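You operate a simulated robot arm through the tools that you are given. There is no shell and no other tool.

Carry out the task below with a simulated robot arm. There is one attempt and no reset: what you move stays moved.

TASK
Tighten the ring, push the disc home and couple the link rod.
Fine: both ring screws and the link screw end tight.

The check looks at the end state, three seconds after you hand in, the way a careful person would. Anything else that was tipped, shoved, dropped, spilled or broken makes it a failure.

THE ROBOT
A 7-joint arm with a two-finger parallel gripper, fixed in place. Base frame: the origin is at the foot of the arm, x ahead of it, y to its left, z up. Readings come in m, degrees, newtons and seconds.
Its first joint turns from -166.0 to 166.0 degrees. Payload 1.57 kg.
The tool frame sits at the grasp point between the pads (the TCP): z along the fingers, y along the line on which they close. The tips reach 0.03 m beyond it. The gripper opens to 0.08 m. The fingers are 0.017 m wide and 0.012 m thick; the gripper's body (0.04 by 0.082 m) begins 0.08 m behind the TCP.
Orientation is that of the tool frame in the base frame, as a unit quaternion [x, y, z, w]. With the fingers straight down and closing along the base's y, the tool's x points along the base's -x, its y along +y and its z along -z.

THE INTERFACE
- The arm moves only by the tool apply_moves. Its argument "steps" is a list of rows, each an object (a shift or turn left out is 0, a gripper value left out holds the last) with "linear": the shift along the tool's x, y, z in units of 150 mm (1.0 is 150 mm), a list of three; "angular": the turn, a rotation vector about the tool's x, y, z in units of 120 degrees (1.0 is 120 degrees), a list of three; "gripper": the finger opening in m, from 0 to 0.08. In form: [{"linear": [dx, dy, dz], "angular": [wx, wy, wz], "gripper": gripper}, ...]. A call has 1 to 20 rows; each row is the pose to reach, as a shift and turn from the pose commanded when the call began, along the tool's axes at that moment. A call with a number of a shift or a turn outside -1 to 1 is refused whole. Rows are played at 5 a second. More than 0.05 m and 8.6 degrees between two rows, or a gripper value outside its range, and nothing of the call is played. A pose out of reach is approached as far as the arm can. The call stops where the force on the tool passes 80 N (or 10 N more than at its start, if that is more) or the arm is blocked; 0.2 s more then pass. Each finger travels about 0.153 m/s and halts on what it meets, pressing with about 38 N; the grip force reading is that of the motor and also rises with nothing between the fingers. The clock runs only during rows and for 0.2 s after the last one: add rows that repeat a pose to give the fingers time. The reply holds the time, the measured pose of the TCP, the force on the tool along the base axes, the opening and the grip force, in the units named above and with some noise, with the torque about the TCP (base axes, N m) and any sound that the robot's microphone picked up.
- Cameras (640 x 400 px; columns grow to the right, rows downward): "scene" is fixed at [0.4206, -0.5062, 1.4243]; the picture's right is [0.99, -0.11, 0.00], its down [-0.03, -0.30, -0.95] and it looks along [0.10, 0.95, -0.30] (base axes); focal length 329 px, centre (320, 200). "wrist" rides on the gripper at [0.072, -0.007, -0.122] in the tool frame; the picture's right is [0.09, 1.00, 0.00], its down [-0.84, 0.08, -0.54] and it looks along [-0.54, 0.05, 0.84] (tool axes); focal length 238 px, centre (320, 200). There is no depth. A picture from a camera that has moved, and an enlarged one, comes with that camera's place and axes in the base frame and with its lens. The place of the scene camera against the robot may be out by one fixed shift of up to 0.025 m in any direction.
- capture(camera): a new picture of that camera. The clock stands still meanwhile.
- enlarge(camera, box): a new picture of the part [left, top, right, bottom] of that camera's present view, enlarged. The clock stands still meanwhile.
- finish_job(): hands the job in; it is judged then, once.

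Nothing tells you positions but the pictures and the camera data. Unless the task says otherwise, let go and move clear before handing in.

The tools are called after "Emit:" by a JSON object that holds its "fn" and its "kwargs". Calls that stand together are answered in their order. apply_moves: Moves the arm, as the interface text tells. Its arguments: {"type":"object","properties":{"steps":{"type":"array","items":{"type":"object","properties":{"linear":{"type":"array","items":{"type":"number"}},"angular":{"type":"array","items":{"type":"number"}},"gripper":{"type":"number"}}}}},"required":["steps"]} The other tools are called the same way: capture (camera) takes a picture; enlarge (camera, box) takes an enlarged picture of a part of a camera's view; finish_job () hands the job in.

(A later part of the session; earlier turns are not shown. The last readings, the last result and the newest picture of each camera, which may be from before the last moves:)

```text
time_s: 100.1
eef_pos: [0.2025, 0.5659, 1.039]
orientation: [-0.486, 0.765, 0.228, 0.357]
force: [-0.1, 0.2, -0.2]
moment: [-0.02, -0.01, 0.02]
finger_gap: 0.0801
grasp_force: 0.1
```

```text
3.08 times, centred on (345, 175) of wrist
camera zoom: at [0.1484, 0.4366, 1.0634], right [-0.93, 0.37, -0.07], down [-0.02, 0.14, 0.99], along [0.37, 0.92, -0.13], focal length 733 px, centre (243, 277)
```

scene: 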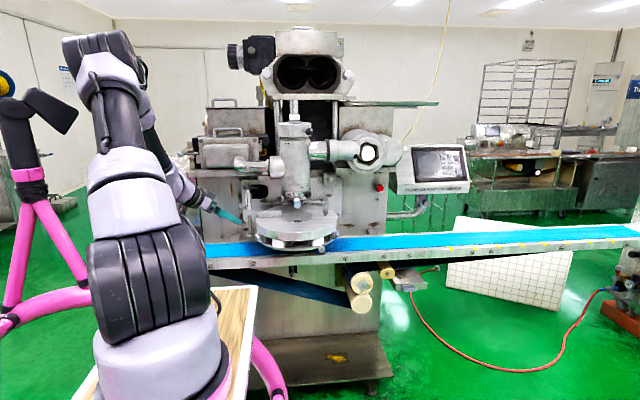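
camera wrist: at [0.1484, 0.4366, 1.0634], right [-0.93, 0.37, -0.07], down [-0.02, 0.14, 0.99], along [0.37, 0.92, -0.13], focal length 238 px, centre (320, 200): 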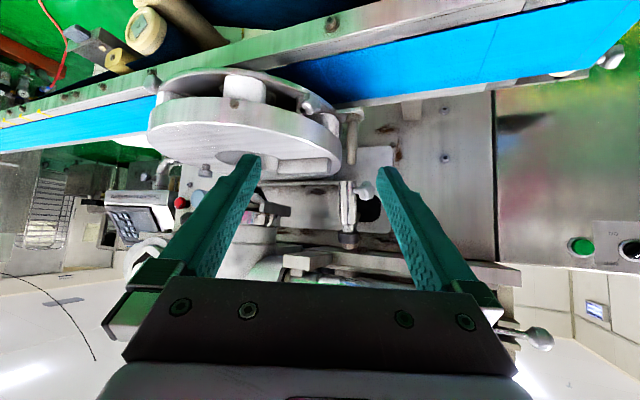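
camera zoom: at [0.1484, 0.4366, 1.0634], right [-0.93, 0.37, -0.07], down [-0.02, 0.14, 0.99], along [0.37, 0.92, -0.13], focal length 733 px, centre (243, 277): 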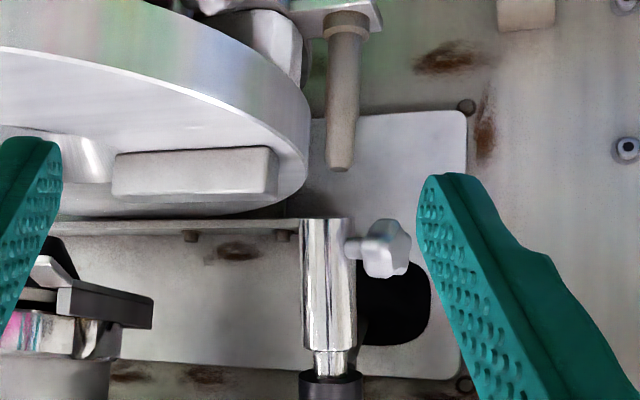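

The tube hangs tilted by about 10° from a pivot near (0.251, 0.808, 1.07), its bottom leaning toward −y, and it must swing upright and slide down over the pin. I'll zoom more closely to refine the tube and pin geometry.

Emit:
{"fn": "enlarge", "kwargs": {"camera": "wrist", "box": [325, 165, 385, 245]}}

Emit:
{"fn": "enlarge", "kwargs": {"camera": "wrist", "box": [325, 110, 385, 180]}}

Emit:
{"fn": "enlarge", "kwargs": {"camera": "scene", "box": [236, 175, 272, 240]}}

```text
5.00 times, centred on (355, 205) of wrist
camera zoom: at [0.1484, 0.4366, 1.0634], right [-0.93, 0.37, -0.07], down [-0.02, 0.14, 0.99], along [0.37, 0.92, -0.13], focal length 1192 px, centre (145, 175)
```

zoom: 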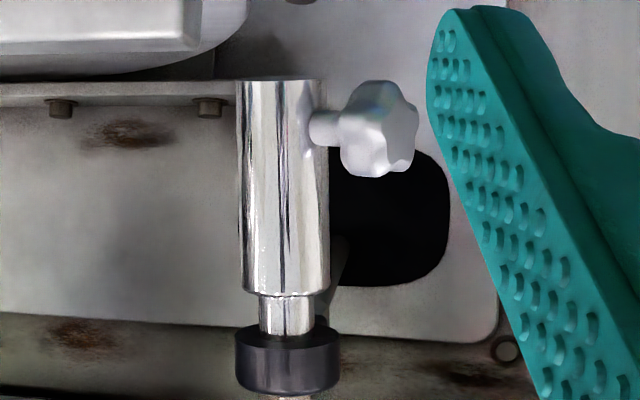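

```text
5.71 times, centred on (355, 145) of wrist
camera zoom: at [0.1484, 0.4366, 1.0634], right [-0.93, 0.37, -0.07], down [-0.02, 0.14, 0.99], along [0.37, 0.92, -0.13], focal length 1362 px, centre (120, 514)
```

zoom: 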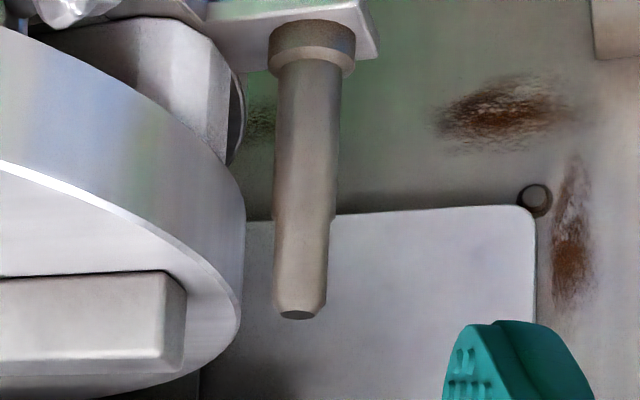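

```text
6.15 times, centred on (254, 208) of scene
camera zoom: at [0.4206, -0.5062, 1.4243], right [0.99, -0.11, 0.0], down [-0.03, -0.3, -0.95], along [0.1, 0.95, -0.3], focal length 2023 px, centre (726, 154)
```

zoom: 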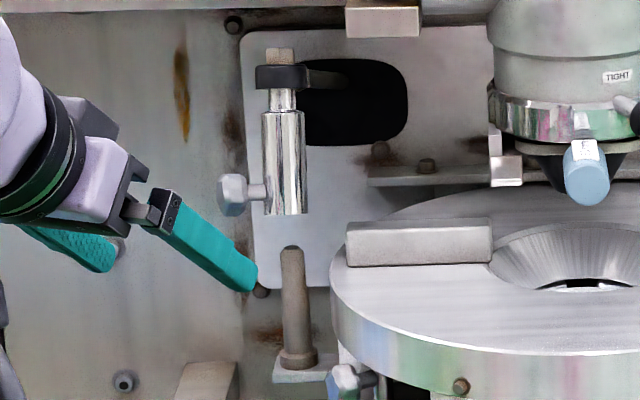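

Refined: tube bottom at (0.249, 0.786, 0.986), top at (0.249, 0.804, 1.049), tilted 16°, pivot at (0.249, 0.811, 1.071), link knob at (0.217, 0.780, 1.001). I'll approach the tube's upper half, above the knob, from the front-left with a near-horizontal hand.

Emit:
{"fn": "apply_moves", "kwargs": {"steps": [{"linear": [-0.144, 0.056, 0.134], "angular": [-0.0149, -0.0398, -0.0081], "gripper": 0.06}, {"linear": [-0.288, 0.111, 0.267], "angular": [-0.0297, -0.0796, -0.0162], "gripper": 0.06}, {"linear": [-0.432, 0.167, 0.401], "angular": [-0.0446, -0.1193, -0.0244], "gripper": 0.06}, {"linear": [-0.576, 0.222, 0.534], "angular": [-0.0594, -0.1591, -0.0325], "gripper": 0.06}, {"linear": [-0.72, 0.278, 0.668], "angular": [-0.0743, -0.1989, -0.0406], "gripper": 0.06}, {"linear": [-0.72, 0.278, 0.668], "angular": [-0.0743, -0.1989, -0.0406], "gripper": 0.06}]}}

Emit:
{"fn": "capture", "kwargs": {"camera": "wrist"}}

Emit:
{"fn": "enlarge", "kwargs": {"camera": "scene", "box": [190, 150, 310, 250]}}

```text
time_s: 101.5
eef_pos: [0.2249, 0.7174, 1.0604]
orientation: [-0.486, 0.633, 0.366, 0.478]
force: [0.3, 0.5, 0.5]
moment: [-0.01, -0.03, 0.01]
finger_gap: 0.06
grasp_force: 0.0
```

```text
taken
camera wrist: at [0.1963, 0.5832, 1.0253], right [-0.97, 0.23, -0.09], down [-0.15, -0.26, 0.95], along [0.2, 0.94, 0.29], focal length 238 px, centre (320, 200)
```

wrist: 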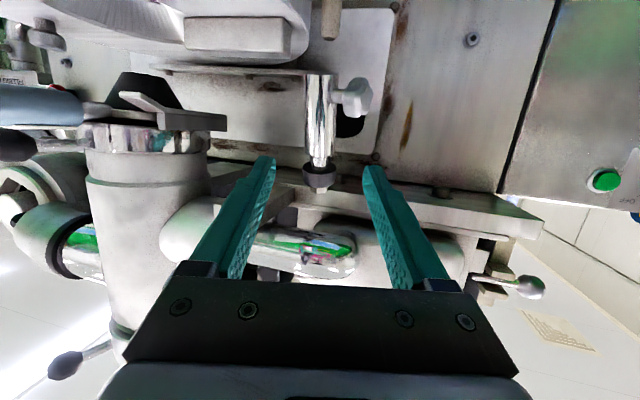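

```text
4.00 times, centred on (250, 200) of scene
camera zoom: at [0.4206, -0.5062, 1.4243], right [0.99, -0.11, 0.0], down [-0.03, -0.3, -0.95], along [0.1, 0.95, -0.3], focal length 1315 px, centre (600, 200)
```

zoom: 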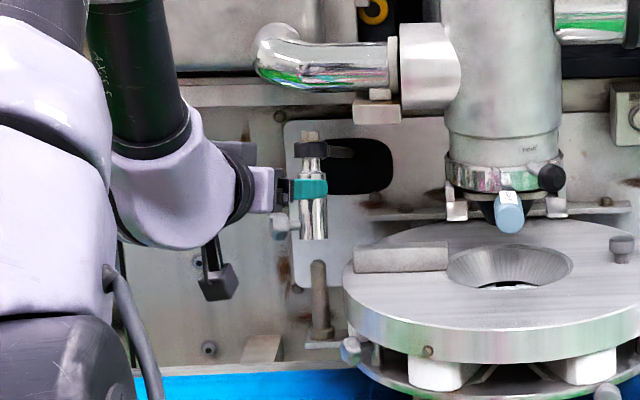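

Emit:
{"fn": "enlarge", "kwargs": {"camera": "wrist", "box": [280, 60, 380, 200]}}

```text
2.86 times, centred on (330, 130) of wrist
camera zoom: at [0.1963, 0.5832, 1.0253], right [-0.97, 0.23, -0.09], down [-0.15, -0.26, 0.95], along [0.2, 0.94, 0.29], focal length 681 px, centre (291, 400)
```

zoom: 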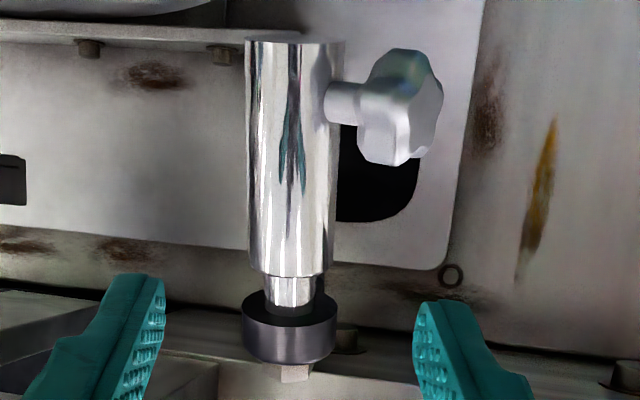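

The measurements agree. Moving in along the approach line so the tube's upper half sits between the pads.

Emit:
{"fn": "apply_moves", "kwargs": {"steps": [{"linear": [0.005, -0.003, 0.12], "gripper": 0.06}, {"linear": [0.01, -0.006, 0.24], "gripper": 0.06}, {"linear": [0.015, -0.008, 0.36], "gripper": 0.06}, {"linear": [0.018, -0.01, 0.48], "gripper": 0.06}, {"linear": [0.021, -0.01, 0.598], "gripper": 0.06}, {"linear": [0.021, -0.01, 0.598], "gripper": 0.06}]}}

Emit:
{"fn": "capture", "kwargs": {"camera": "wrist"}}

Emit:
{"fn": "enlarge", "kwargs": {"camera": "scene", "box": [210, 160, 290, 220]}}

```text
time_s: 102.9
eef_pos: [0.2492, 0.7982, 1.0307]
orientation: [-0.486, 0.634, 0.366, 0.477]
force: [0.3, 0.5, 0.0]
moment: [0.0, -0.01, 0.01]
finger_gap: 0.0601
grasp_force: 0.1
```

```text
taken
camera wrist: at [0.2202, 0.6638, 0.9965], right [-0.97, 0.23, -0.09], down [-0.15, -0.26, 0.95], along [0.2, 0.94, 0.29], focal length 238 px, centre (320, 200)
```

wrist: 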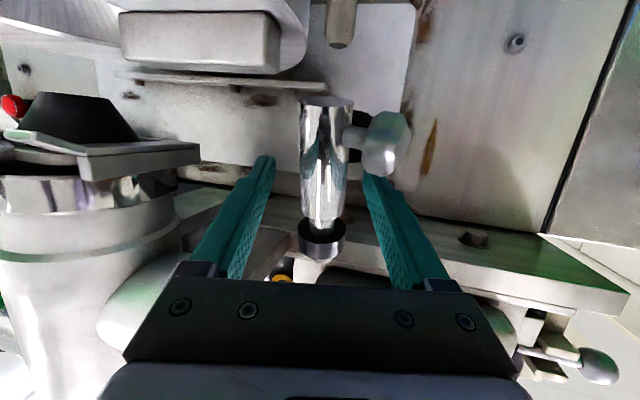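

```text
6.67 times, centred on (250, 190) of scene
camera zoom: at [0.4206, -0.5062, 1.4243], right [0.99, -0.11, 0.0], down [-0.03, -0.3, -0.95], along [0.1, 0.95, -0.3], focal length 2191 px, centre (787, 267)
```

zoom: 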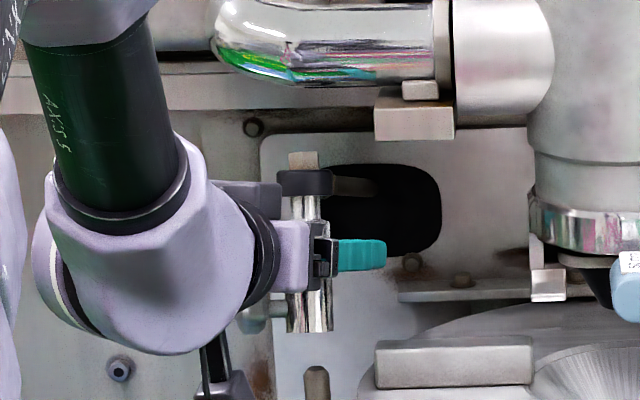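

The tube is between the pads. Closing on it.

Emit:
{"fn": "apply_moves", "kwargs": {"steps": [{"gripper": 0.02}, {"gripper": 0.02}, {"gripper": 0.02}]}}

Emit:
{"fn": "enlarge", "kwargs": {"camera": "wrist", "box": [240, 60, 420, 280]}}

```text
time_s: 103.7
eef_pos: [0.2461, 0.7986, 1.0312]
orientation: [-0.487, 0.634, 0.366, 0.477]
force: [-9.3, 0.4, -0.9]
moment: [-0.11, -0.84, 0.02]
finger_gap: 0.029
grasp_force: 39.0
```

```text
1.82 times, centred on (330, 170) of wrist
camera zoom: at [0.2187, 0.6637, 0.9964], right [-0.97, 0.23, -0.09], down [-0.15, -0.26, 0.95], along [0.2, 0.94, 0.29], focal length 433 px, centre (302, 254)
```

zoom: 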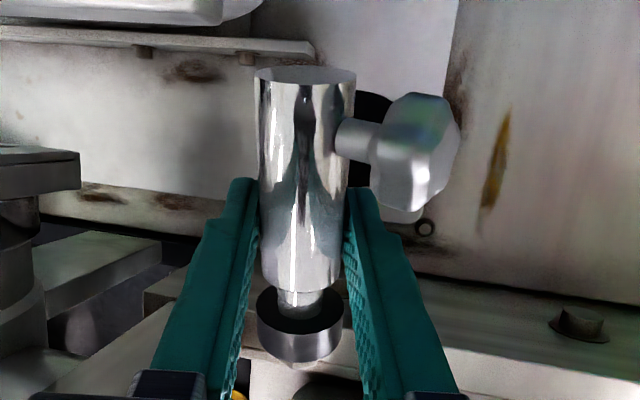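

Emit:
{"fn": "enlarge", "kwargs": {"camera": "wrist", "box": [295, 80, 355, 120]}}

Emit:
{"fn": "enlarge", "kwargs": {"camera": "wrist", "box": [300, 190, 360, 240]}}

```text
10.00 times, centred on (325, 100) of wrist
camera zoom: at [0.2187, 0.6637, 0.9964], right [-0.97, 0.23, -0.09], down [-0.15, -0.26, 0.95], along [0.2, 0.94, 0.29], focal length 2384 px, centre (270, 1200)
```

zoom: 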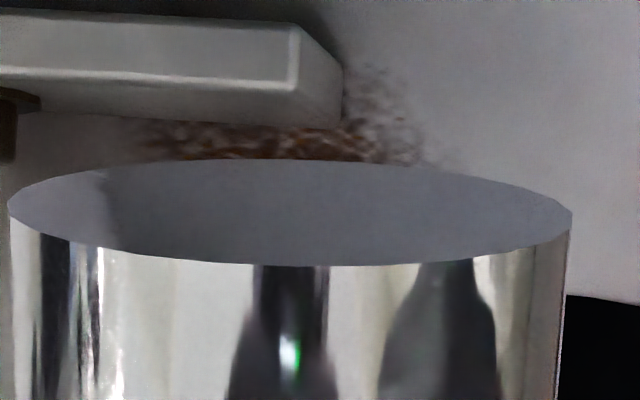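

```text
8.00 times, centred on (330, 215) of wrist
camera zoom: at [0.2187, 0.6637, 0.9964], right [-0.97, 0.23, -0.09], down [-0.15, -0.26, 0.95], along [0.2, 0.94, 0.29], focal length 1907 px, centre (240, 80)
```

zoom: 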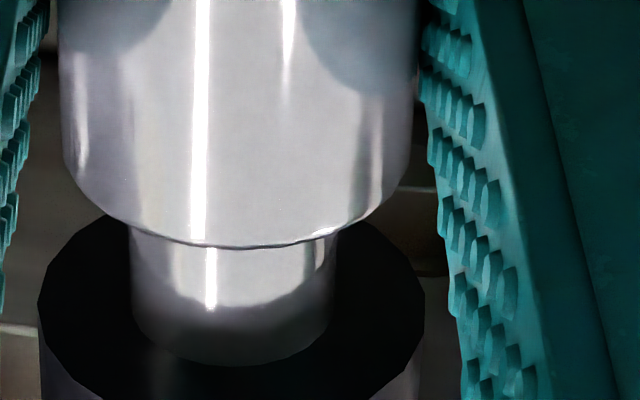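

I have the tube at 29 mm. Now swinging it upright about its pivot (16°) in small steps and watching the force.

Emit:
{"fn": "apply_moves", "kwargs": {"steps": [{"linear": [-0.0026, 0.003, 0.0208], "angular": [-0.0023, -0.0322, 0.0083], "gripper": 0.02}, {"linear": [-0.0052, 0.006, 0.0415], "angular": [-0.0046, -0.0644, 0.0167], "gripper": 0.02}, {"linear": [-0.0052, 0.006, 0.0415], "angular": [-0.0046, -0.0644, 0.0167], "gripper": 0.02}]}}

Emit:
{"fn": "enlarge", "kwargs": {"camera": "wrist", "box": [240, 60, 420, 280]}}

Emit:
{"fn": "enlarge", "kwargs": {"camera": "scene", "box": [210, 160, 290, 220]}}

```text
time_s: 104.5
eef_pos: [0.2484, 0.8033, 1.03]
orientation: [-0.453, 0.606, 0.41, 0.51]
force: [-17.0, -21.6, -3.2]
moment: [-0.88, -0.57, -0.08]
finger_gap: 0.0296
grasp_force: 38.7
```

```text
1.82 times, centred on (330, 170) of wrist
camera zoom: at [0.2196, 0.6748, 0.9768], right [-0.97, 0.24, -0.06], down [-0.15, -0.39, 0.91], along [0.2, 0.89, 0.41], focal length 433 px, centre (302, 254)
```

zoom: 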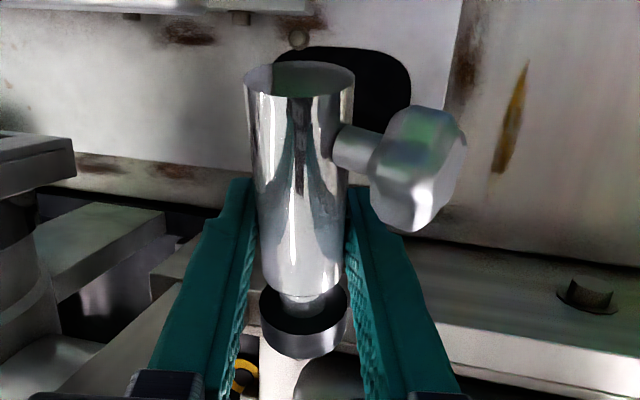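

```text
6.67 times, centred on (250, 190) of scene
camera zoom: at [0.4206, -0.5062, 1.4243], right [0.99, -0.11, 0.0], down [-0.03, -0.3, -0.95], along [0.1, 0.95, -0.3], focal length 2191 px, centre (787, 267)
```

zoom: 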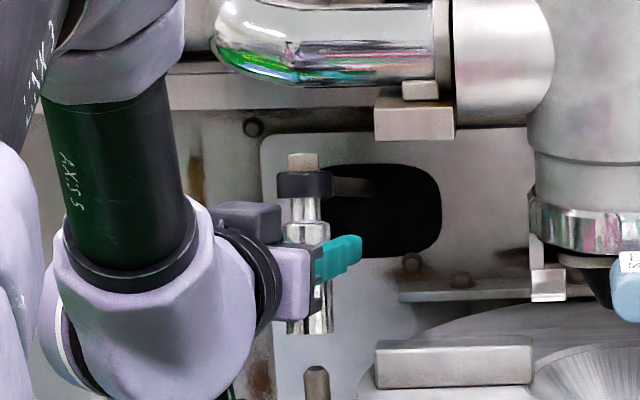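

Emit:
{"fn": "apply_moves", "kwargs": {"steps": [{"linear": [-0.0026, 0.003, 0.0208], "angular": [-0.0023, -0.0322, 0.0083], "gripper": 0.02}, {"linear": [-0.0052, 0.006, 0.0415], "angular": [-0.0046, -0.0644, 0.0167], "gripper": 0.02}, {"linear": [-0.0052, 0.006, 0.0415], "angular": [-0.0046, -0.0644, 0.0167], "gripper": 0.02}]}}

Emit:
{"fn": "capture", "kwargs": {"camera": "wrist"}}

Emit:
{"fn": "enlarge", "kwargs": {"camera": "scene", "box": [210, 160, 290, 220]}}

```text
time_s: 105.3
eef_pos: [0.2493, 0.8083, 1.0292]
orientation: [-0.415, 0.577, 0.451, 0.54]
force: [-14.1, -30.0, -3.0]
moment: [-1.01, -0.8, 0.04]
finger_gap: 0.0301
grasp_force: 39.1
```

```text
taken
camera wrist: at [0.2209, 0.6896, 0.9594], right [-0.97, 0.25, -0.02], down [-0.15, -0.51, 0.85], along [0.2, 0.82, 0.53], focal length 238 px, centre (320, 200)
```

wrist: 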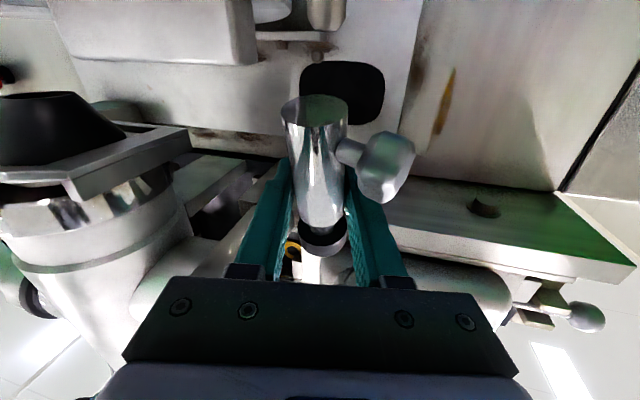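

```text
6.67 times, centred on (250, 190) of scene
camera zoom: at [0.4206, -0.5062, 1.4243], right [0.99, -0.11, 0.0], down [-0.03, -0.3, -0.95], along [0.1, 0.95, -0.3], focal length 2191 px, centre (787, 267)
```

zoom: 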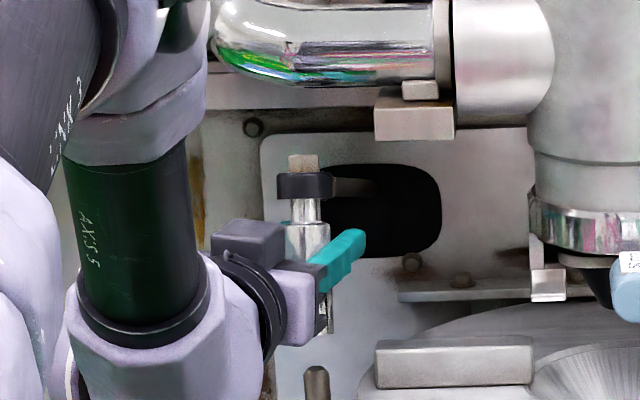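

Emit:
{"fn": "enlarge", "kwargs": {"camera": "wrist", "box": [270, 80, 430, 260]}}

```text
2.22 times, centred on (350, 170) of wrist
camera zoom: at [0.2209, 0.6896, 0.9594], right [-0.97, 0.25, -0.02], down [-0.15, -0.51, 0.85], along [0.2, 0.82, 0.53], focal length 530 px, centre (253, 267)
```

zoom: 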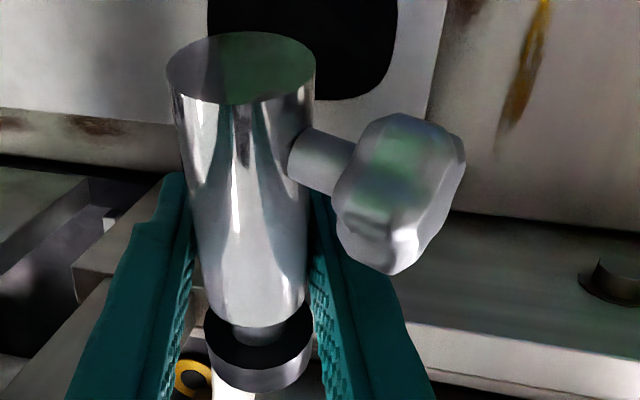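

The tube has swung nearly vertical; the hinge holds by friction. My hand is rolled about 4° relative to it, so I'll correct that roll and check the forces.

Emit:
{"fn": "apply_moves", "kwargs": {"steps": [{"angular": [0, 0, -0.018], "gripper": 0.02}, {"angular": [0, 0, -0.036], "gripper": 0.02}, {"angular": [0, 0, -0.036], "gripper": 0.02}]}}

Emit:
{"fn": "enlarge", "kwargs": {"camera": "wrist", "box": [270, 80, 430, 260]}}

```text
time_s: 106.1
eef_pos: [0.2497, 0.8107, 1.0324]
orientation: [-0.437, 0.559, 0.431, 0.558]
force: [-11.7, -8.5, 4.3]
moment: [0.47, -0.66, -0.01]
finger_gap: 0.0284
grasp_force: 38.8
```

```text
2.22 times, centred on (350, 170) of wrist
camera zoom: at [0.2267, 0.6899, 0.9609], right [-0.96, 0.25, -0.1], down [-0.21, -0.5, 0.84], along [0.16, 0.83, 0.53], focal length 530 px, centre (253, 267)
```

zoom: 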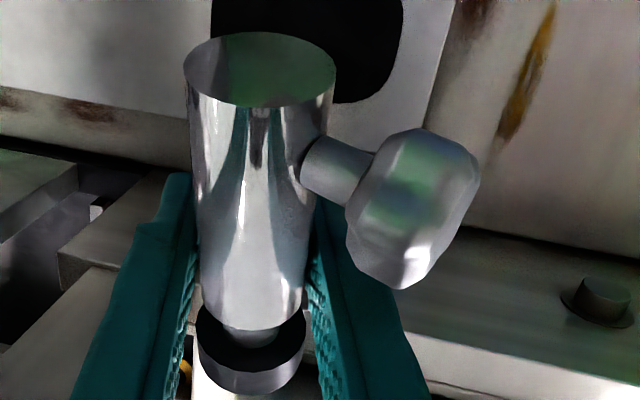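

From the bottom ellipse, the tube is still tilted about 16–18° and my pads just slid along it, so the rod is rigid with its lever arm, which slopes up from the wall slot. Lowering the lever should bring the tube upright and down onto the pin. I'll let go, back away, and look from the left side.

Emit:
{"fn": "apply_moves", "kwargs": {"steps": [{"gripper": 0.045}, {"gripper": 0.06}, {"gripper": 0.06}, {"linear": [0, 0, -0.2], "gripper": 0.06}, {"linear": [0, 0, -0.45], "gripper": 0.06}, {"linear": [0, 0, -0.7], "gripper": 0.06}, {"linear": [0, 0, -0.9], "gripper": 0.06}, {"linear": [0, 0, -0.9], "gripper": 0.06}]}}

Emit:
{"fn": "capture", "kwargs": {"camera": "wrist"}}

Emit:
{"fn": "enlarge", "kwargs": {"camera": "scene", "box": [236, 175, 276, 240]}}

```text
time_s: 107.9
eef_pos: [0.2172, 0.6797, 1.0307]
orientation: [-0.436, 0.561, 0.429, 0.558]
force: [0.4, -0.7, -0.5]
moment: [0.01, 0.02, 0.0]
finger_gap: 0.0601
grasp_force: 0.0
```

```text
taken
camera wrist: at [0.1926, 0.559, 0.9599], right [-0.96, 0.25, -0.1], down [-0.21, -0.5, 0.84], along [0.16, 0.83, 0.53], focal length 238 px, centre (320, 200)
```

wrist: 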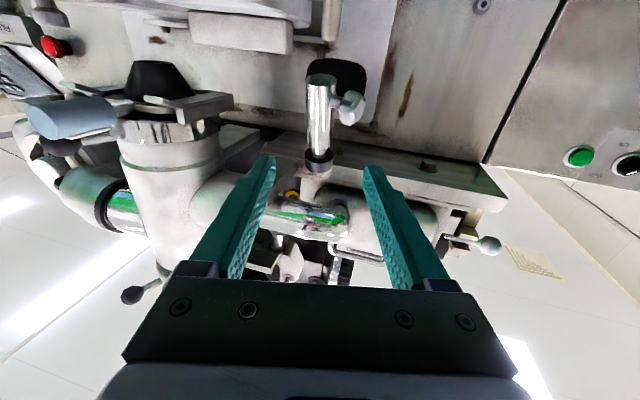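

```text
6.15 times, centred on (256, 208) of scene
camera zoom: at [0.4206, -0.5062, 1.4243], right [0.99, -0.11, 0.0], down [-0.03, -0.3, -0.95], along [0.1, 0.95, -0.3], focal length 2023 px, centre (714, 154)
```

zoom: 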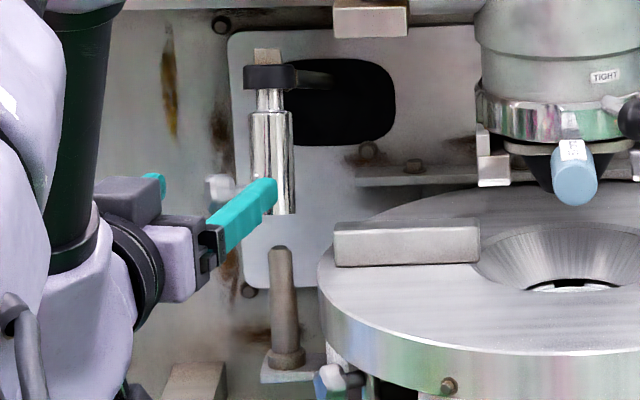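

Emit:
{"fn": "apply_moves", "kwargs": {"steps": [{"linear": [0.05, 0.18, -0.013]}, {"linear": [0.1, 0.37, -0.026]}, {"linear": [0.15, 0.56, -0.04]}, {"linear": [0.2, 0.744, -0.052]}, {"linear": [0.2, 0.744, -0.052]}]}}

Emit:
{"fn": "apply_moves", "kwargs": {"steps": [{"linear": [0, -0.02, 0.1], "angular": [0.0549, 0.0251, 0.0147]}, {"linear": [0, -0.01, 0.2], "angular": [0.1098, 0.0502, 0.0294]}, {"linear": [0, 0.01, 0.3], "angular": [0.1647, 0.0753, 0.0442]}, {"linear": [0, 0.03, 0.4], "angular": [0.2196, 0.1004, 0.0589]}, {"linear": [0, 0.05, 0.5], "angular": [0.2746, 0.1256, 0.0736]}, {"linear": [0, 0.07, 0.6], "angular": [0.3295, 0.1507, 0.0883]}, {"linear": [0, 0.09, 0.7], "angular": [0.3844, 0.1758, 0.1031]}, {"linear": [0, 0.11, 0.8], "angular": [0.4393, 0.2009, 0.1178]}, {"linear": [0, 0.13, 0.88], "angular": [0.4942, 0.226, 0.1325]}, {"linear": [0, 0.13, 0.88], "angular": [0.4942, 0.226, 0.1325]}]}}

Emit:
{"fn": "capture", "kwargs": {"camera": "wrist"}}

Emit:
{"fn": "capture", "kwargs": {"camera": "scene"}}

```text
time_s: 109.1
eef_pos: [0.1083, 0.7014, 0.9994]
orientation: [-0.436, 0.562, 0.429, 0.558]
force: [-0.8, 1.0, -0.3]
moment: [0.02, 0.01, 0.0]
finger_gap: 0.0599
grasp_force: 0.0
```

```text
time_s: 111.3
eef_pos: [0.1522, 0.738, 1.0142]
orientation: [-0.119, 0.856, 0.064, 0.498]
force: [-0.2, -0.4, 0.3]
moment: [0.02, 0.01, 0.01]
finger_gap: 0.0601
grasp_force: 0.1
out of reach, approached as far as the arm can: row 7, 8, 9, 10
```

```text
taken
camera wrist: at [0.0179, 0.692, 1.0119], right [-0.31, 0.95, -0.09], down [-0.08, 0.07, 0.99], along [0.95, 0.32, 0.05], focal length 238 px, centre (320, 200)
```

wrist: 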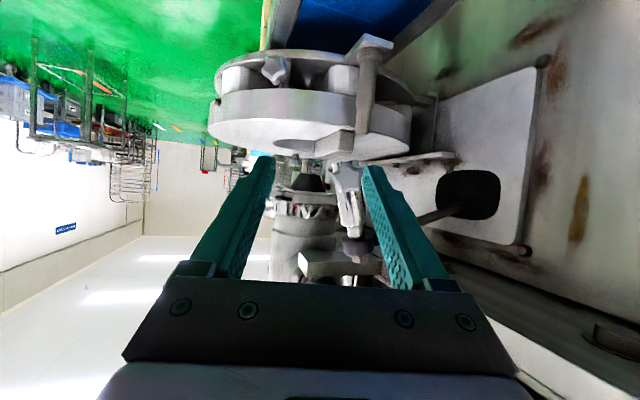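

```text
taken
```

scene: 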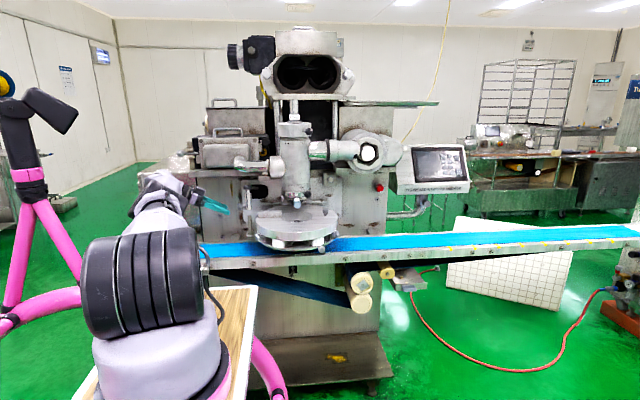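

Emit:
{"fn": "enlarge", "kwargs": {"camera": "wrist", "box": [320, 110, 540, 270]}}

Emit:
{"fn": "enlarge", "kwargs": {"camera": "wrist", "box": [320, 30, 440, 180]}}

```text
2.50 times, centred on (430, 190) of wrist
camera zoom: at [0.0179, 0.692, 1.0119], right [-0.31, 0.95, -0.09], down [-0.08, 0.07, 0.99], along [0.95, 0.32, 0.05], focal length 596 px, centre (45, 225)
```

zoom: 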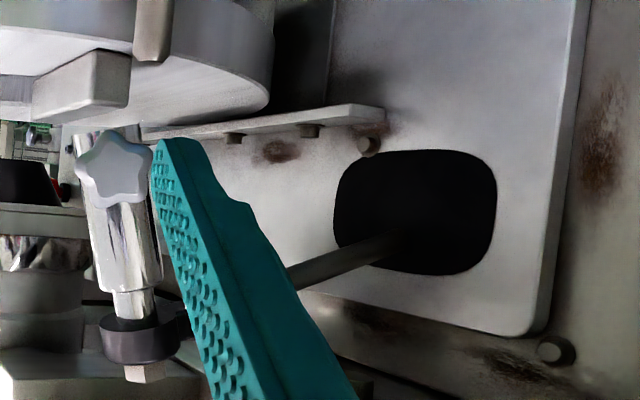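

```text
2.67 times, centred on (380, 105) of wrist
camera zoom: at [0.0179, 0.692, 1.0119], right [-0.31, 0.95, -0.09], down [-0.08, 0.07, 0.99], along [0.95, 0.32, 0.05], focal length 636 px, centre (160, 453)
```

zoom: 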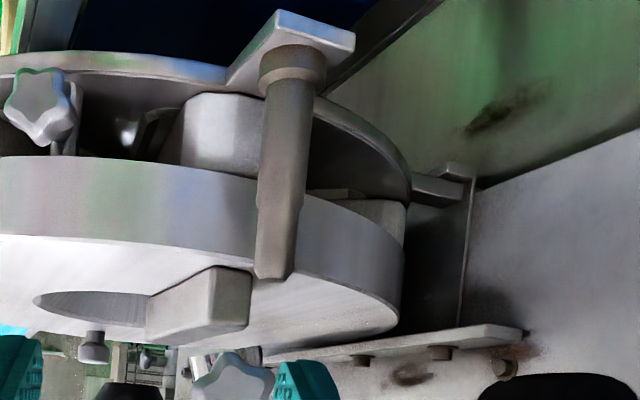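

The side view confirms it: the lever slopes up from the wall to the clamp, with the tube square to it. I'll come back to the front-left approach with the pads aligned to the tube's tilt, grip it, and swing it down along the lever's arc.

Emit:
{"fn": "apply_moves", "kwargs": {"steps": [{"linear": [-0.027, -0.1, -0.04], "angular": [-0.0565, -0.0159, -0.0271]}, {"linear": [-0.054, -0.2, -0.08], "angular": [-0.1131, -0.0317, -0.0543]}, {"linear": [-0.081, -0.3, -0.12], "angular": [-0.1696, -0.0476, -0.0814]}, {"linear": [-0.108, -0.38, -0.15], "angular": [-0.2262, -0.0635, -0.1086]}, {"linear": [-0.136, -0.43, -0.175], "angular": [-0.2827, -0.0793, -0.1357]}, {"linear": [-0.163, -0.47, -0.195], "angular": [-0.3392, -0.0952, -0.1628]}, {"linear": [-0.19, -0.5, -0.21], "angular": [-0.3958, -0.111, -0.19]}, {"linear": [-0.217, -0.517, -0.226], "angular": [-0.4523, -0.1269, -0.2171]}, {"linear": [-0.217, -0.517, -0.226], "angular": [-0.4523, -0.1269, -0.2171]}]}}

Emit:
{"fn": "capture", "kwargs": {"camera": "wrist"}}

```text
time_s: 113.3
eef_pos: [0.1592, 0.661, 1.0619]
orientation: [-0.5, 0.621, 0.345, 0.495]
force: [0.2, -0.6, -0.3]
moment: [-0.02, 0.02, 0.0]
finger_gap: 0.0601
grasp_force: 0.0
```

```text
taken
camera wrist: at [0.1322, 0.5259, 1.0268], right [-0.96, 0.23, -0.15], down [-0.21, -0.25, 0.95], along [0.18, 0.94, 0.29], focal length 238 px, centre (320, 200)
```

wrist: 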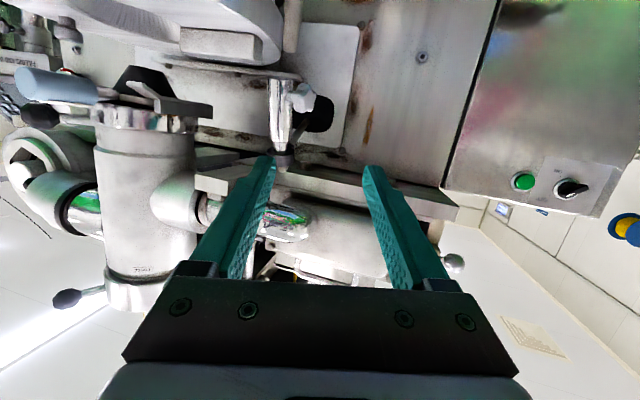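

Emit:
{"fn": "apply_moves", "kwargs": {"steps": [{"linear": [-0.026, -0.107, 0.156], "gripper": 0.06}, {"linear": [-0.052, -0.213, 0.311], "gripper": 0.06}, {"linear": [-0.077, -0.319, 0.467], "gripper": 0.06}, {"linear": [-0.077, -0.319, 0.467], "gripper": 0.06}]}}

Emit:
{"fn": "enlarge", "kwargs": {"camera": "wrist", "box": [240, 50, 420, 220]}}

```text
time_s: 114.3
eef_pos: [0.2245, 0.7176, 1.0571]
orientation: [-0.499, 0.622, 0.345, 0.495]
force: [-0.4, 0.0, -0.4]
moment: [0.01, -0.02, -0.02]
finger_gap: 0.0598
grasp_force: 0.1
```

```text
2.35 times, centred on (330, 135) of wrist
camera zoom: at [0.1975, 0.5822, 1.0216], right [-0.96, 0.24, -0.15], down [-0.21, -0.25, 0.95], along [0.19, 0.94, 0.29], focal length 561 px, centre (296, 353)
```

zoom: 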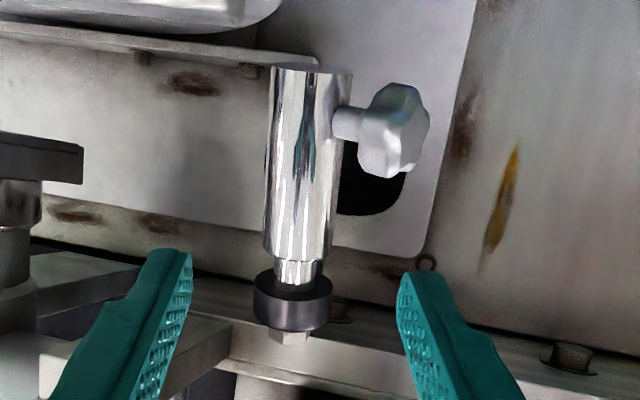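

Emit:
{"fn": "apply_moves", "kwargs": {"steps": [{"linear": [0, 0, 0.15], "gripper": 0.06}, {"linear": [0, 0, 0.3], "gripper": 0.06}, {"linear": [0, 0, 0.45], "gripper": 0.06}, {"linear": [0.001, 0, 0.591], "gripper": 0.06}, {"linear": [0.001, 0, 0.591], "gripper": 0.02}, {"linear": [0.001, 0, 0.591], "gripper": 0.02}, {"linear": [0.001, 0, 0.591], "gripper": 0.02}]}}

Emit:
{"fn": "enlarge", "kwargs": {"camera": "wrist", "box": [240, 60, 420, 280]}}

```text
time_s: 115.9
eef_pos: [0.247, 0.7987, 1.0315]
orientation: [-0.5, 0.622, 0.345, 0.494]
force: [-5.9, 0.3, -1.8]
moment: [-0.48, -0.31, -0.19]
finger_gap: 0.0273
grasp_force: 37.6
```

```text
1.82 times, centred on (330, 170) of wrist
camera zoom: at [0.2203, 0.6639, 0.9967], right [-0.96, 0.23, -0.15], down [-0.21, -0.25, 0.95], along [0.18, 0.94, 0.29], focal length 433 px, centre (302, 254)
```

zoom: 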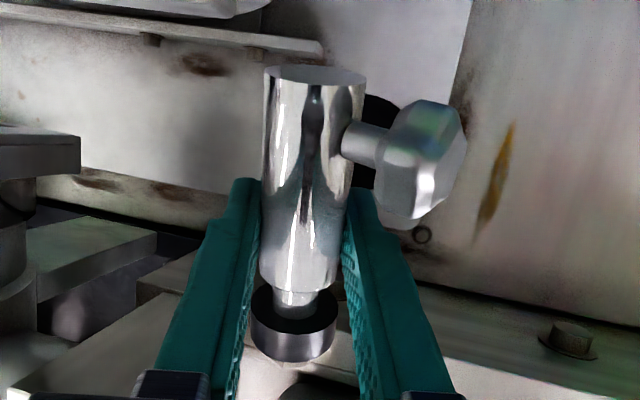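

Grip is aligned at 27.3 mm. Swinging down the first 4° along the estimated lever arc.

Emit:
{"fn": "apply_moves", "kwargs": {"steps": [{"linear": [0.0454, 0.003, 0.0118], "angular": [-0.0002, -0.016, 0.0045], "gripper": 0.02}, {"linear": [0.0908, 0.006, 0.0237], "angular": [-0.0003, -0.0321, 0.009], "gripper": 0.02}, {"linear": [0.0908, 0.006, 0.0237], "angular": [-0.0003, -0.0321, 0.009], "gripper": 0.02}]}}

Emit:
{"fn": "enlarge", "kwargs": {"camera": "wrist", "box": [240, 60, 420, 280]}}

Emit:
{"fn": "enlarge", "kwargs": {"camera": "scene", "box": [220, 165, 290, 225]}}

```text
time_s: 116.7
eef_pos: [0.2467, 0.7991, 1.0184]
orientation: [-0.482, 0.609, 0.367, 0.512]
force: [-10.5, -2.7, -5.7]
moment: [-0.86, -0.12, -0.24]
finger_gap: 0.0272
grasp_force: 37.1
```

```text
1.82 times, centred on (330, 170) of wrist
camera zoom: at [0.2202, 0.6666, 0.9741], right [-0.96, 0.24, -0.14], down [-0.21, -0.31, 0.93], along [0.18, 0.92, 0.35], focal length 433 px, centre (302, 254)
```

zoom: 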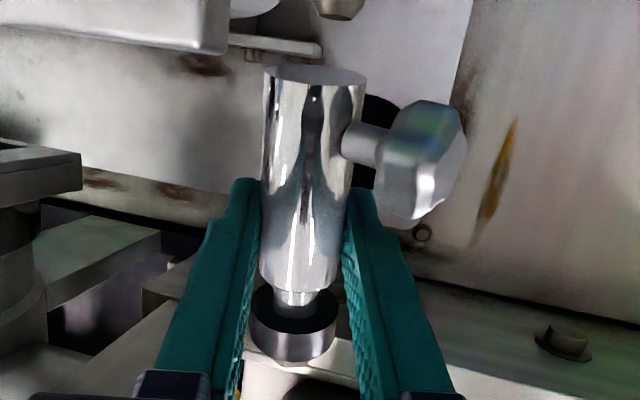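

```text
6.67 times, centred on (255, 195) of scene
camera zoom: at [0.4206, -0.5062, 1.4243], right [0.99, -0.11, 0.0], down [-0.03, -0.3, -0.95], along [0.1, 0.95, -0.3], focal length 2191 px, centre (753, 233)
```

zoom: 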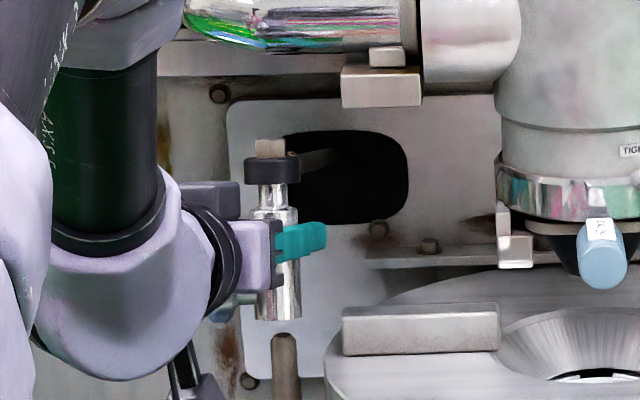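

The lever follows the hand with little force. I'll continue in small steps and watch for any contact with the pin tip.

Emit:
{"fn": "apply_moves", "kwargs": {"steps": [{"linear": [0.0227, 0.0015, 0.0048], "angular": [-0.0001, -0.008, 0.0022], "gripper": 0.02}, {"linear": [0.0454, 0.003, 0.0095], "angular": [-0.0002, -0.016, 0.0045], "gripper": 0.02}, {"linear": [0.0454, 0.003, 0.0095], "angular": [-0.0002, -0.016, 0.0045], "gripper": 0.02}]}}

Emit:
{"fn": "capture", "kwargs": {"camera": "wrist"}}

Emit:
{"fn": "enlarge", "kwargs": {"camera": "scene", "box": [230, 180, 280, 230]}}

```text
time_s: 117.5
eef_pos: [0.2479, 0.7986, 1.0116]
orientation: [-0.474, 0.603, 0.377, 0.52]
force: [-13.0, 0.1, -6.4]
moment: [-0.88, -0.16, -0.18]
finger_gap: 0.0276
grasp_force: 37.5
```

```text
taken
camera wrist: at [0.2203, 0.6678, 0.9632], right [-0.96, 0.25, -0.13], down [-0.21, -0.34, 0.92], along [0.18, 0.91, 0.38], focal length 238 px, centre (320, 200)
```

wrist: 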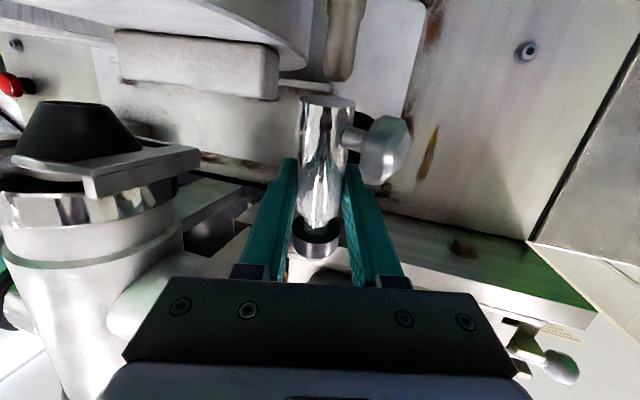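

```text
8.00 times, centred on (255, 205) of scene
camera zoom: at [0.4206, -0.5062, 1.4243], right [0.99, -0.11, 0.0], down [-0.03, -0.3, -0.95], along [0.1, 0.95, -0.3], focal length 2629 px, centre (840, 160)
```

zoom: 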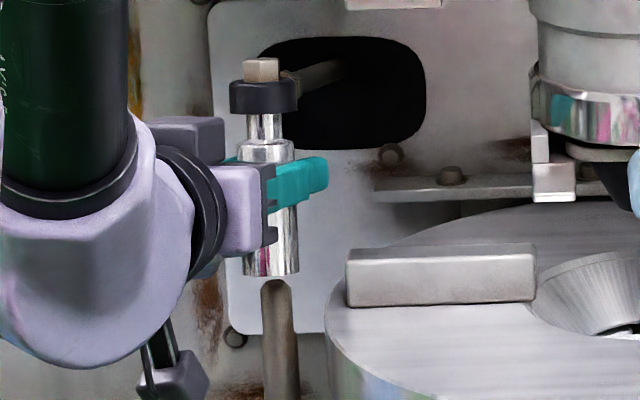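

Emit:
{"fn": "enlarge", "kwargs": {"camera": "wrist", "box": [285, 40, 385, 130]}}

```text
4.44 times, centred on (335, 85) of wrist
camera zoom: at [0.2203, 0.6678, 0.9632], right [-0.96, 0.25, -0.13], down [-0.21, -0.34, 0.92], along [0.18, 0.91, 0.38], focal length 1059 px, centre (253, 711)
```

zoom: 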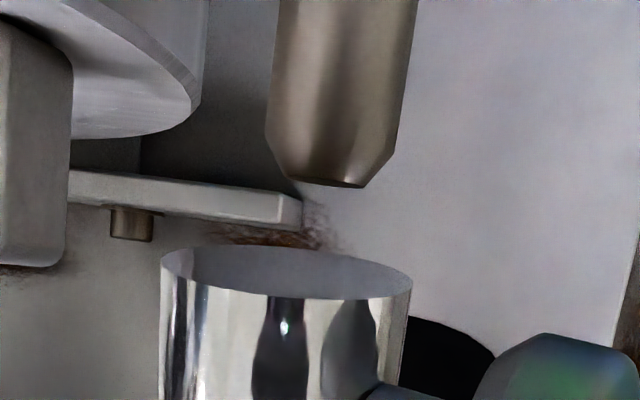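

The tube bottom is now at (0.248, 0.790, 0.963), matching my lever model, and the pin tip is about 13 mm further back at (0.249, 0.808, 0.952). I'll go down another 3° carefully to see whether they really interfere.

Emit:
{"fn": "apply_moves", "kwargs": {"steps": [{"linear": [0.0227, 0.0036, 0.0057], "angular": [-0.0001, -0.008, 0.0022], "gripper": 0.02}, {"linear": [0.0454, 0.0072, 0.0113], "angular": [-0.0002, -0.0161, 0.0045], "gripper": 0.02}, {"linear": [0.068, 0.0107, 0.017], "angular": [-0.0003, -0.0241, 0.0067], "gripper": 0.02}, {"linear": [0.068, 0.0107, 0.017], "angular": [-0.0003, -0.0241, 0.0067], "gripper": 0.02}]}}

Emit:
{"fn": "enlarge", "kwargs": {"camera": "wrist", "box": [285, 40, 385, 130]}}

```text
time_s: 118.5
eef_pos: [0.2475, 0.7992, 1.0014]
orientation: [-0.459, 0.593, 0.393, 0.533]
force: [-10.5, -4.6, -4.2]
moment: [-0.28, -0.41, -0.13]
finger_gap: 0.0274
grasp_force: 37.6
```

```text
4.44 times, centred on (335, 85) of wrist
camera zoom: at [0.2201, 0.6717, 0.9461], right [-0.96, 0.26, -0.12], down [-0.21, -0.39, 0.9], along [0.18, 0.88, 0.43], focal length 1059 px, centre (253, 711)
```

zoom: 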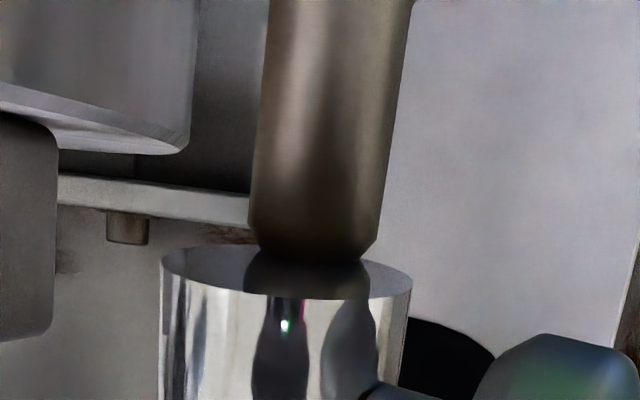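

Emit:
{"fn": "apply_moves", "kwargs": {"steps": [{"linear": [0.0227, 0.0015, 0.0035], "angular": [-0.0001, -0.008, 0.0022], "gripper": 0.02}, {"linear": [0.0454, 0.003, 0.007], "angular": [-0.0002, -0.0161, 0.0045], "gripper": 0.02}, {"linear": [0.0454, 0.003, 0.007], "angular": [-0.0002, -0.0161, 0.0045], "gripper": 0.02}]}}

Emit:
{"fn": "enlarge", "kwargs": {"camera": "wrist", "box": [285, 40, 385, 130]}}

Emit:
{"fn": "enlarge", "kwargs": {"camera": "scene", "box": [230, 180, 280, 230]}}

```text
time_s: 119.3
eef_pos: [0.2481, 0.8001, 0.9947]
orientation: [-0.45, 0.585, 0.404, 0.541]
force: [-4.8, -1.7, -3.8]
moment: [-0.26, -0.4, -0.3]
finger_gap: 0.0275
grasp_force: 38.3
```

```text
4.44 times, centred on (335, 85) of wrist
camera zoom: at [0.22, 0.6743, 0.9348], right [-0.96, 0.26, -0.11], down [-0.21, -0.42, 0.88], along [0.19, 0.87, 0.46], focal length 1059 px, centre (253, 711)
```

zoom: 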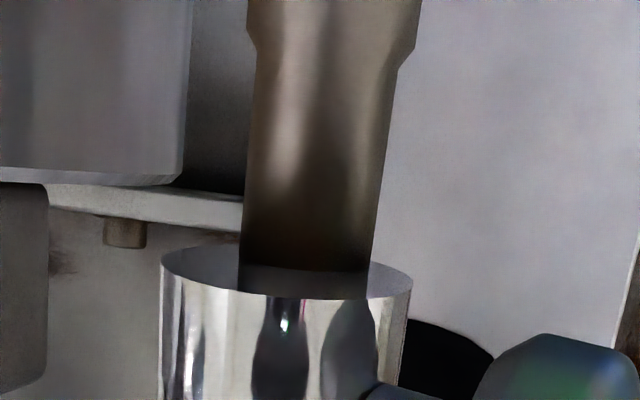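

```text
8.00 times, centred on (255, 205) of scene
camera zoom: at [0.4206, -0.5062, 1.4243], right [0.99, -0.11, 0.0], down [-0.03, -0.3, -0.95], along [0.1, 0.95, -0.3], focal length 2629 px, centre (840, 160)
```

zoom: 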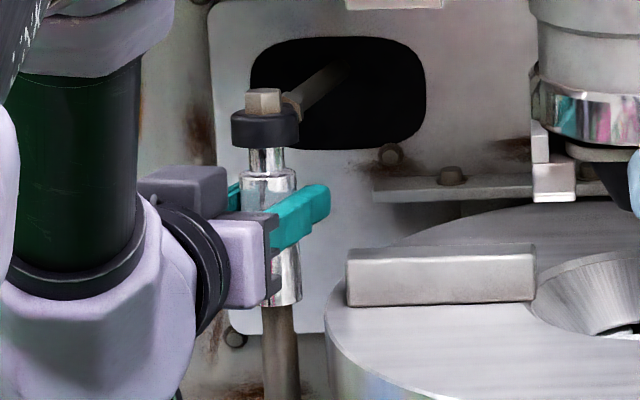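

The pin is now entering the tube with no blocking force. Continuing down in small steps.

Emit:
{"fn": "apply_moves", "kwargs": {"steps": [{"linear": [0.023, 0.0012, 0.005], "angular": [-0.0001, -0.008, 0.0022], "gripper": 0.02}, {"linear": [0.046, 0.0024, 0.0106], "angular": [-0.0002, -0.0161, 0.0045], "gripper": 0.02}, {"linear": [0.069, 0.0036, 0.016], "angular": [-0.0003, -0.0241, 0.0067], "gripper": 0.02}, {"linear": [0.069, 0.0036, 0.016], "angular": [-0.0003, -0.0241, 0.0067], "gripper": 0.02}]}}

Emit:
{"fn": "enlarge", "kwargs": {"camera": "wrist", "box": [285, 40, 385, 130]}}

Emit:
{"fn": "enlarge", "kwargs": {"camera": "scene", "box": [230, 180, 280, 230]}}

```text
time_s: 120.3
eef_pos: [0.2464, 0.8019, 0.9841]
orientation: [-0.435, 0.574, 0.419, 0.553]
force: [-1.7, 0.1, -1.4]
moment: [0.1, -0.41, -0.19]
finger_gap: 0.0273
grasp_force: 38.1
```

```text
4.44 times, centred on (335, 85) of wrist
camera zoom: at [0.2202, 0.6789, 0.9176], right [-0.96, 0.27, -0.09], down [-0.21, -0.47, 0.86], along [0.18, 0.84, 0.51], focal length 1059 px, centre (253, 711)
```

zoom: 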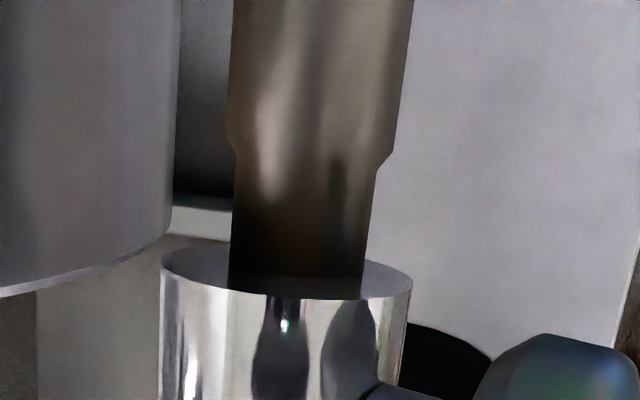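

```text
8.00 times, centred on (255, 205) of scene
camera zoom: at [0.4206, -0.5062, 1.4243], right [0.99, -0.11, 0.0], down [-0.03, -0.3, -0.95], along [0.1, 0.95, -0.3], focal length 2629 px, centre (840, 160)
```

zoom: 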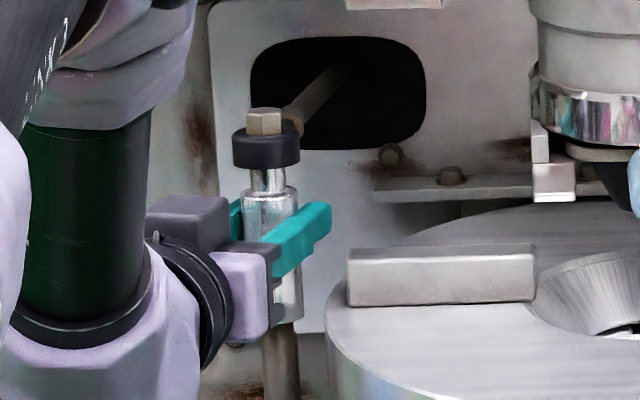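

Emit:
{"fn": "apply_moves", "kwargs": {"steps": [{"linear": [0.023, 0.0012, 0.005], "angular": [-0.0001, -0.008, 0.0022], "gripper": 0.02}, {"linear": [0.046, 0.0025, 0.0107], "angular": [-0.0002, -0.0161, 0.0045], "gripper": 0.02}, {"linear": [0.046, 0.0025, 0.0107], "angular": [-0.0002, -0.0161, 0.0045], "gripper": 0.02}]}}

Emit:
{"fn": "apply_moves", "kwargs": {"steps": [{"linear": [0.0115, 0.0006, 0.0025], "angular": [0, -0.004, 0.0011], "gripper": 0.02}, {"linear": [0.023, 0.0012, 0.005], "angular": [-0.0001, -0.008, 0.0022], "gripper": 0.02}, {"linear": [0.023, 0.0012, 0.005], "angular": [-0.0001, -0.008, 0.0022], "gripper": 0.02}]}}

Emit:
{"fn": "enlarge", "kwargs": {"camera": "wrist", "box": [260, 20, 440, 260]}}

Emit:
{"fn": "enlarge", "kwargs": {"camera": "scene", "box": [230, 180, 280, 230]}}

```text
time_s: 121.1
eef_pos: [0.2469, 0.8019, 0.9771]
orientation: [-0.425, 0.568, 0.428, 0.56]
force: [-2.9, 1.4, 1.6]
moment: [0.43, -0.6, -0.26]
finger_gap: 0.0274
grasp_force: 37.8
```

```text
time_s: 121.9
eef_pos: [0.2475, 0.8026, 0.9728]
orientation: [-0.42, 0.564, 0.433, 0.564]
force: [-0.6, 1.4, 8.7]
moment: [-0.72, 0.01, -0.38]
finger_gap: 0.0274
grasp_force: 37.6
```

```text
1.67 times, centred on (350, 140) of wrist
camera zoom: at [0.2201, 0.6841, 0.901], right [-0.96, 0.27, -0.08], down [-0.21, -0.51, 0.83], along [0.19, 0.81, 0.55], focal length 397 px, centre (270, 300)
```

zoom: 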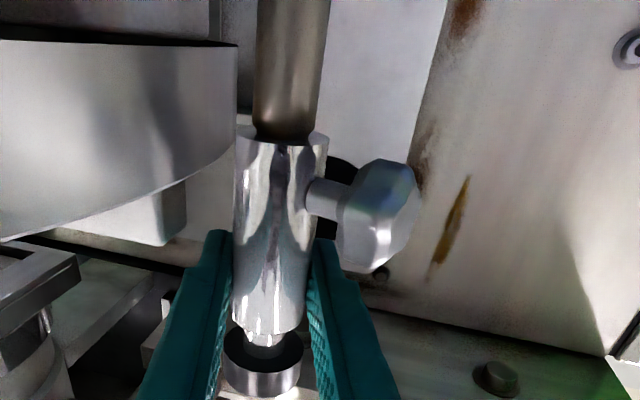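

```text
8.00 times, centred on (255, 205) of scene
camera zoom: at [0.4206, -0.5062, 1.4243], right [0.99, -0.11, 0.0], down [-0.03, -0.3, -0.95], along [0.1, 0.95, -0.3], focal length 2629 px, centre (840, 160)
```

zoom: 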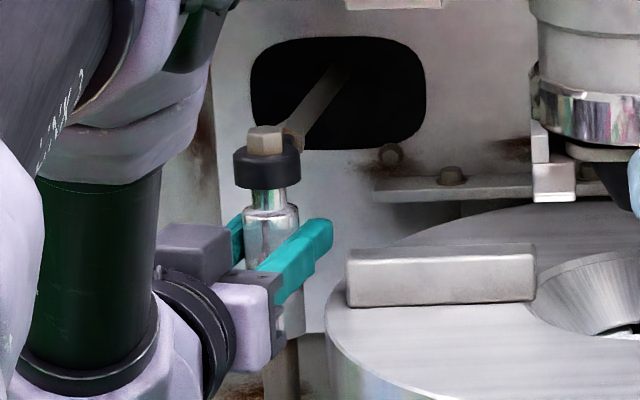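

The tube now covers the pin's neck and force is rising (+8.7 N upward), so it's seating on the step. A small extra push to confirm.

Emit:
{"fn": "apply_moves", "kwargs": {"steps": [{"linear": [0.01, 0, 0], "gripper": 0.02}, {"linear": [0.01, 0, 0], "gripper": 0.02}]}}

Emit:
{"fn": "enlarge", "kwargs": {"camera": "wrist", "box": [285, 40, 385, 130]}}

```text
time_s: 122.5
eef_pos: [0.2469, 0.8027, 0.9733]
orientation: [-0.42, 0.563, 0.433, 0.565]
force: [3.2, 0.4, 17.3]
moment: [-0.16, -0.26, -0.35]
finger_gap: 0.0276
grasp_force: 37.6
```

```text
4.44 times, centred on (335, 85) of wrist
camera zoom: at [0.2202, 0.6845, 0.9004], right [-0.96, 0.27, -0.08], down [-0.21, -0.52, 0.83], along [0.18, 0.81, 0.55], focal length 1059 px, centre (253, 711)
```

zoom: 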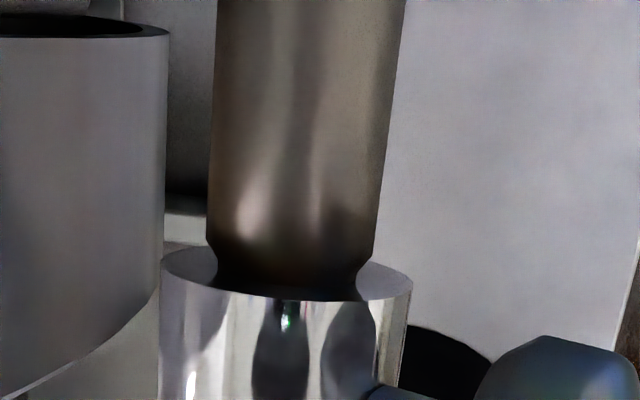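

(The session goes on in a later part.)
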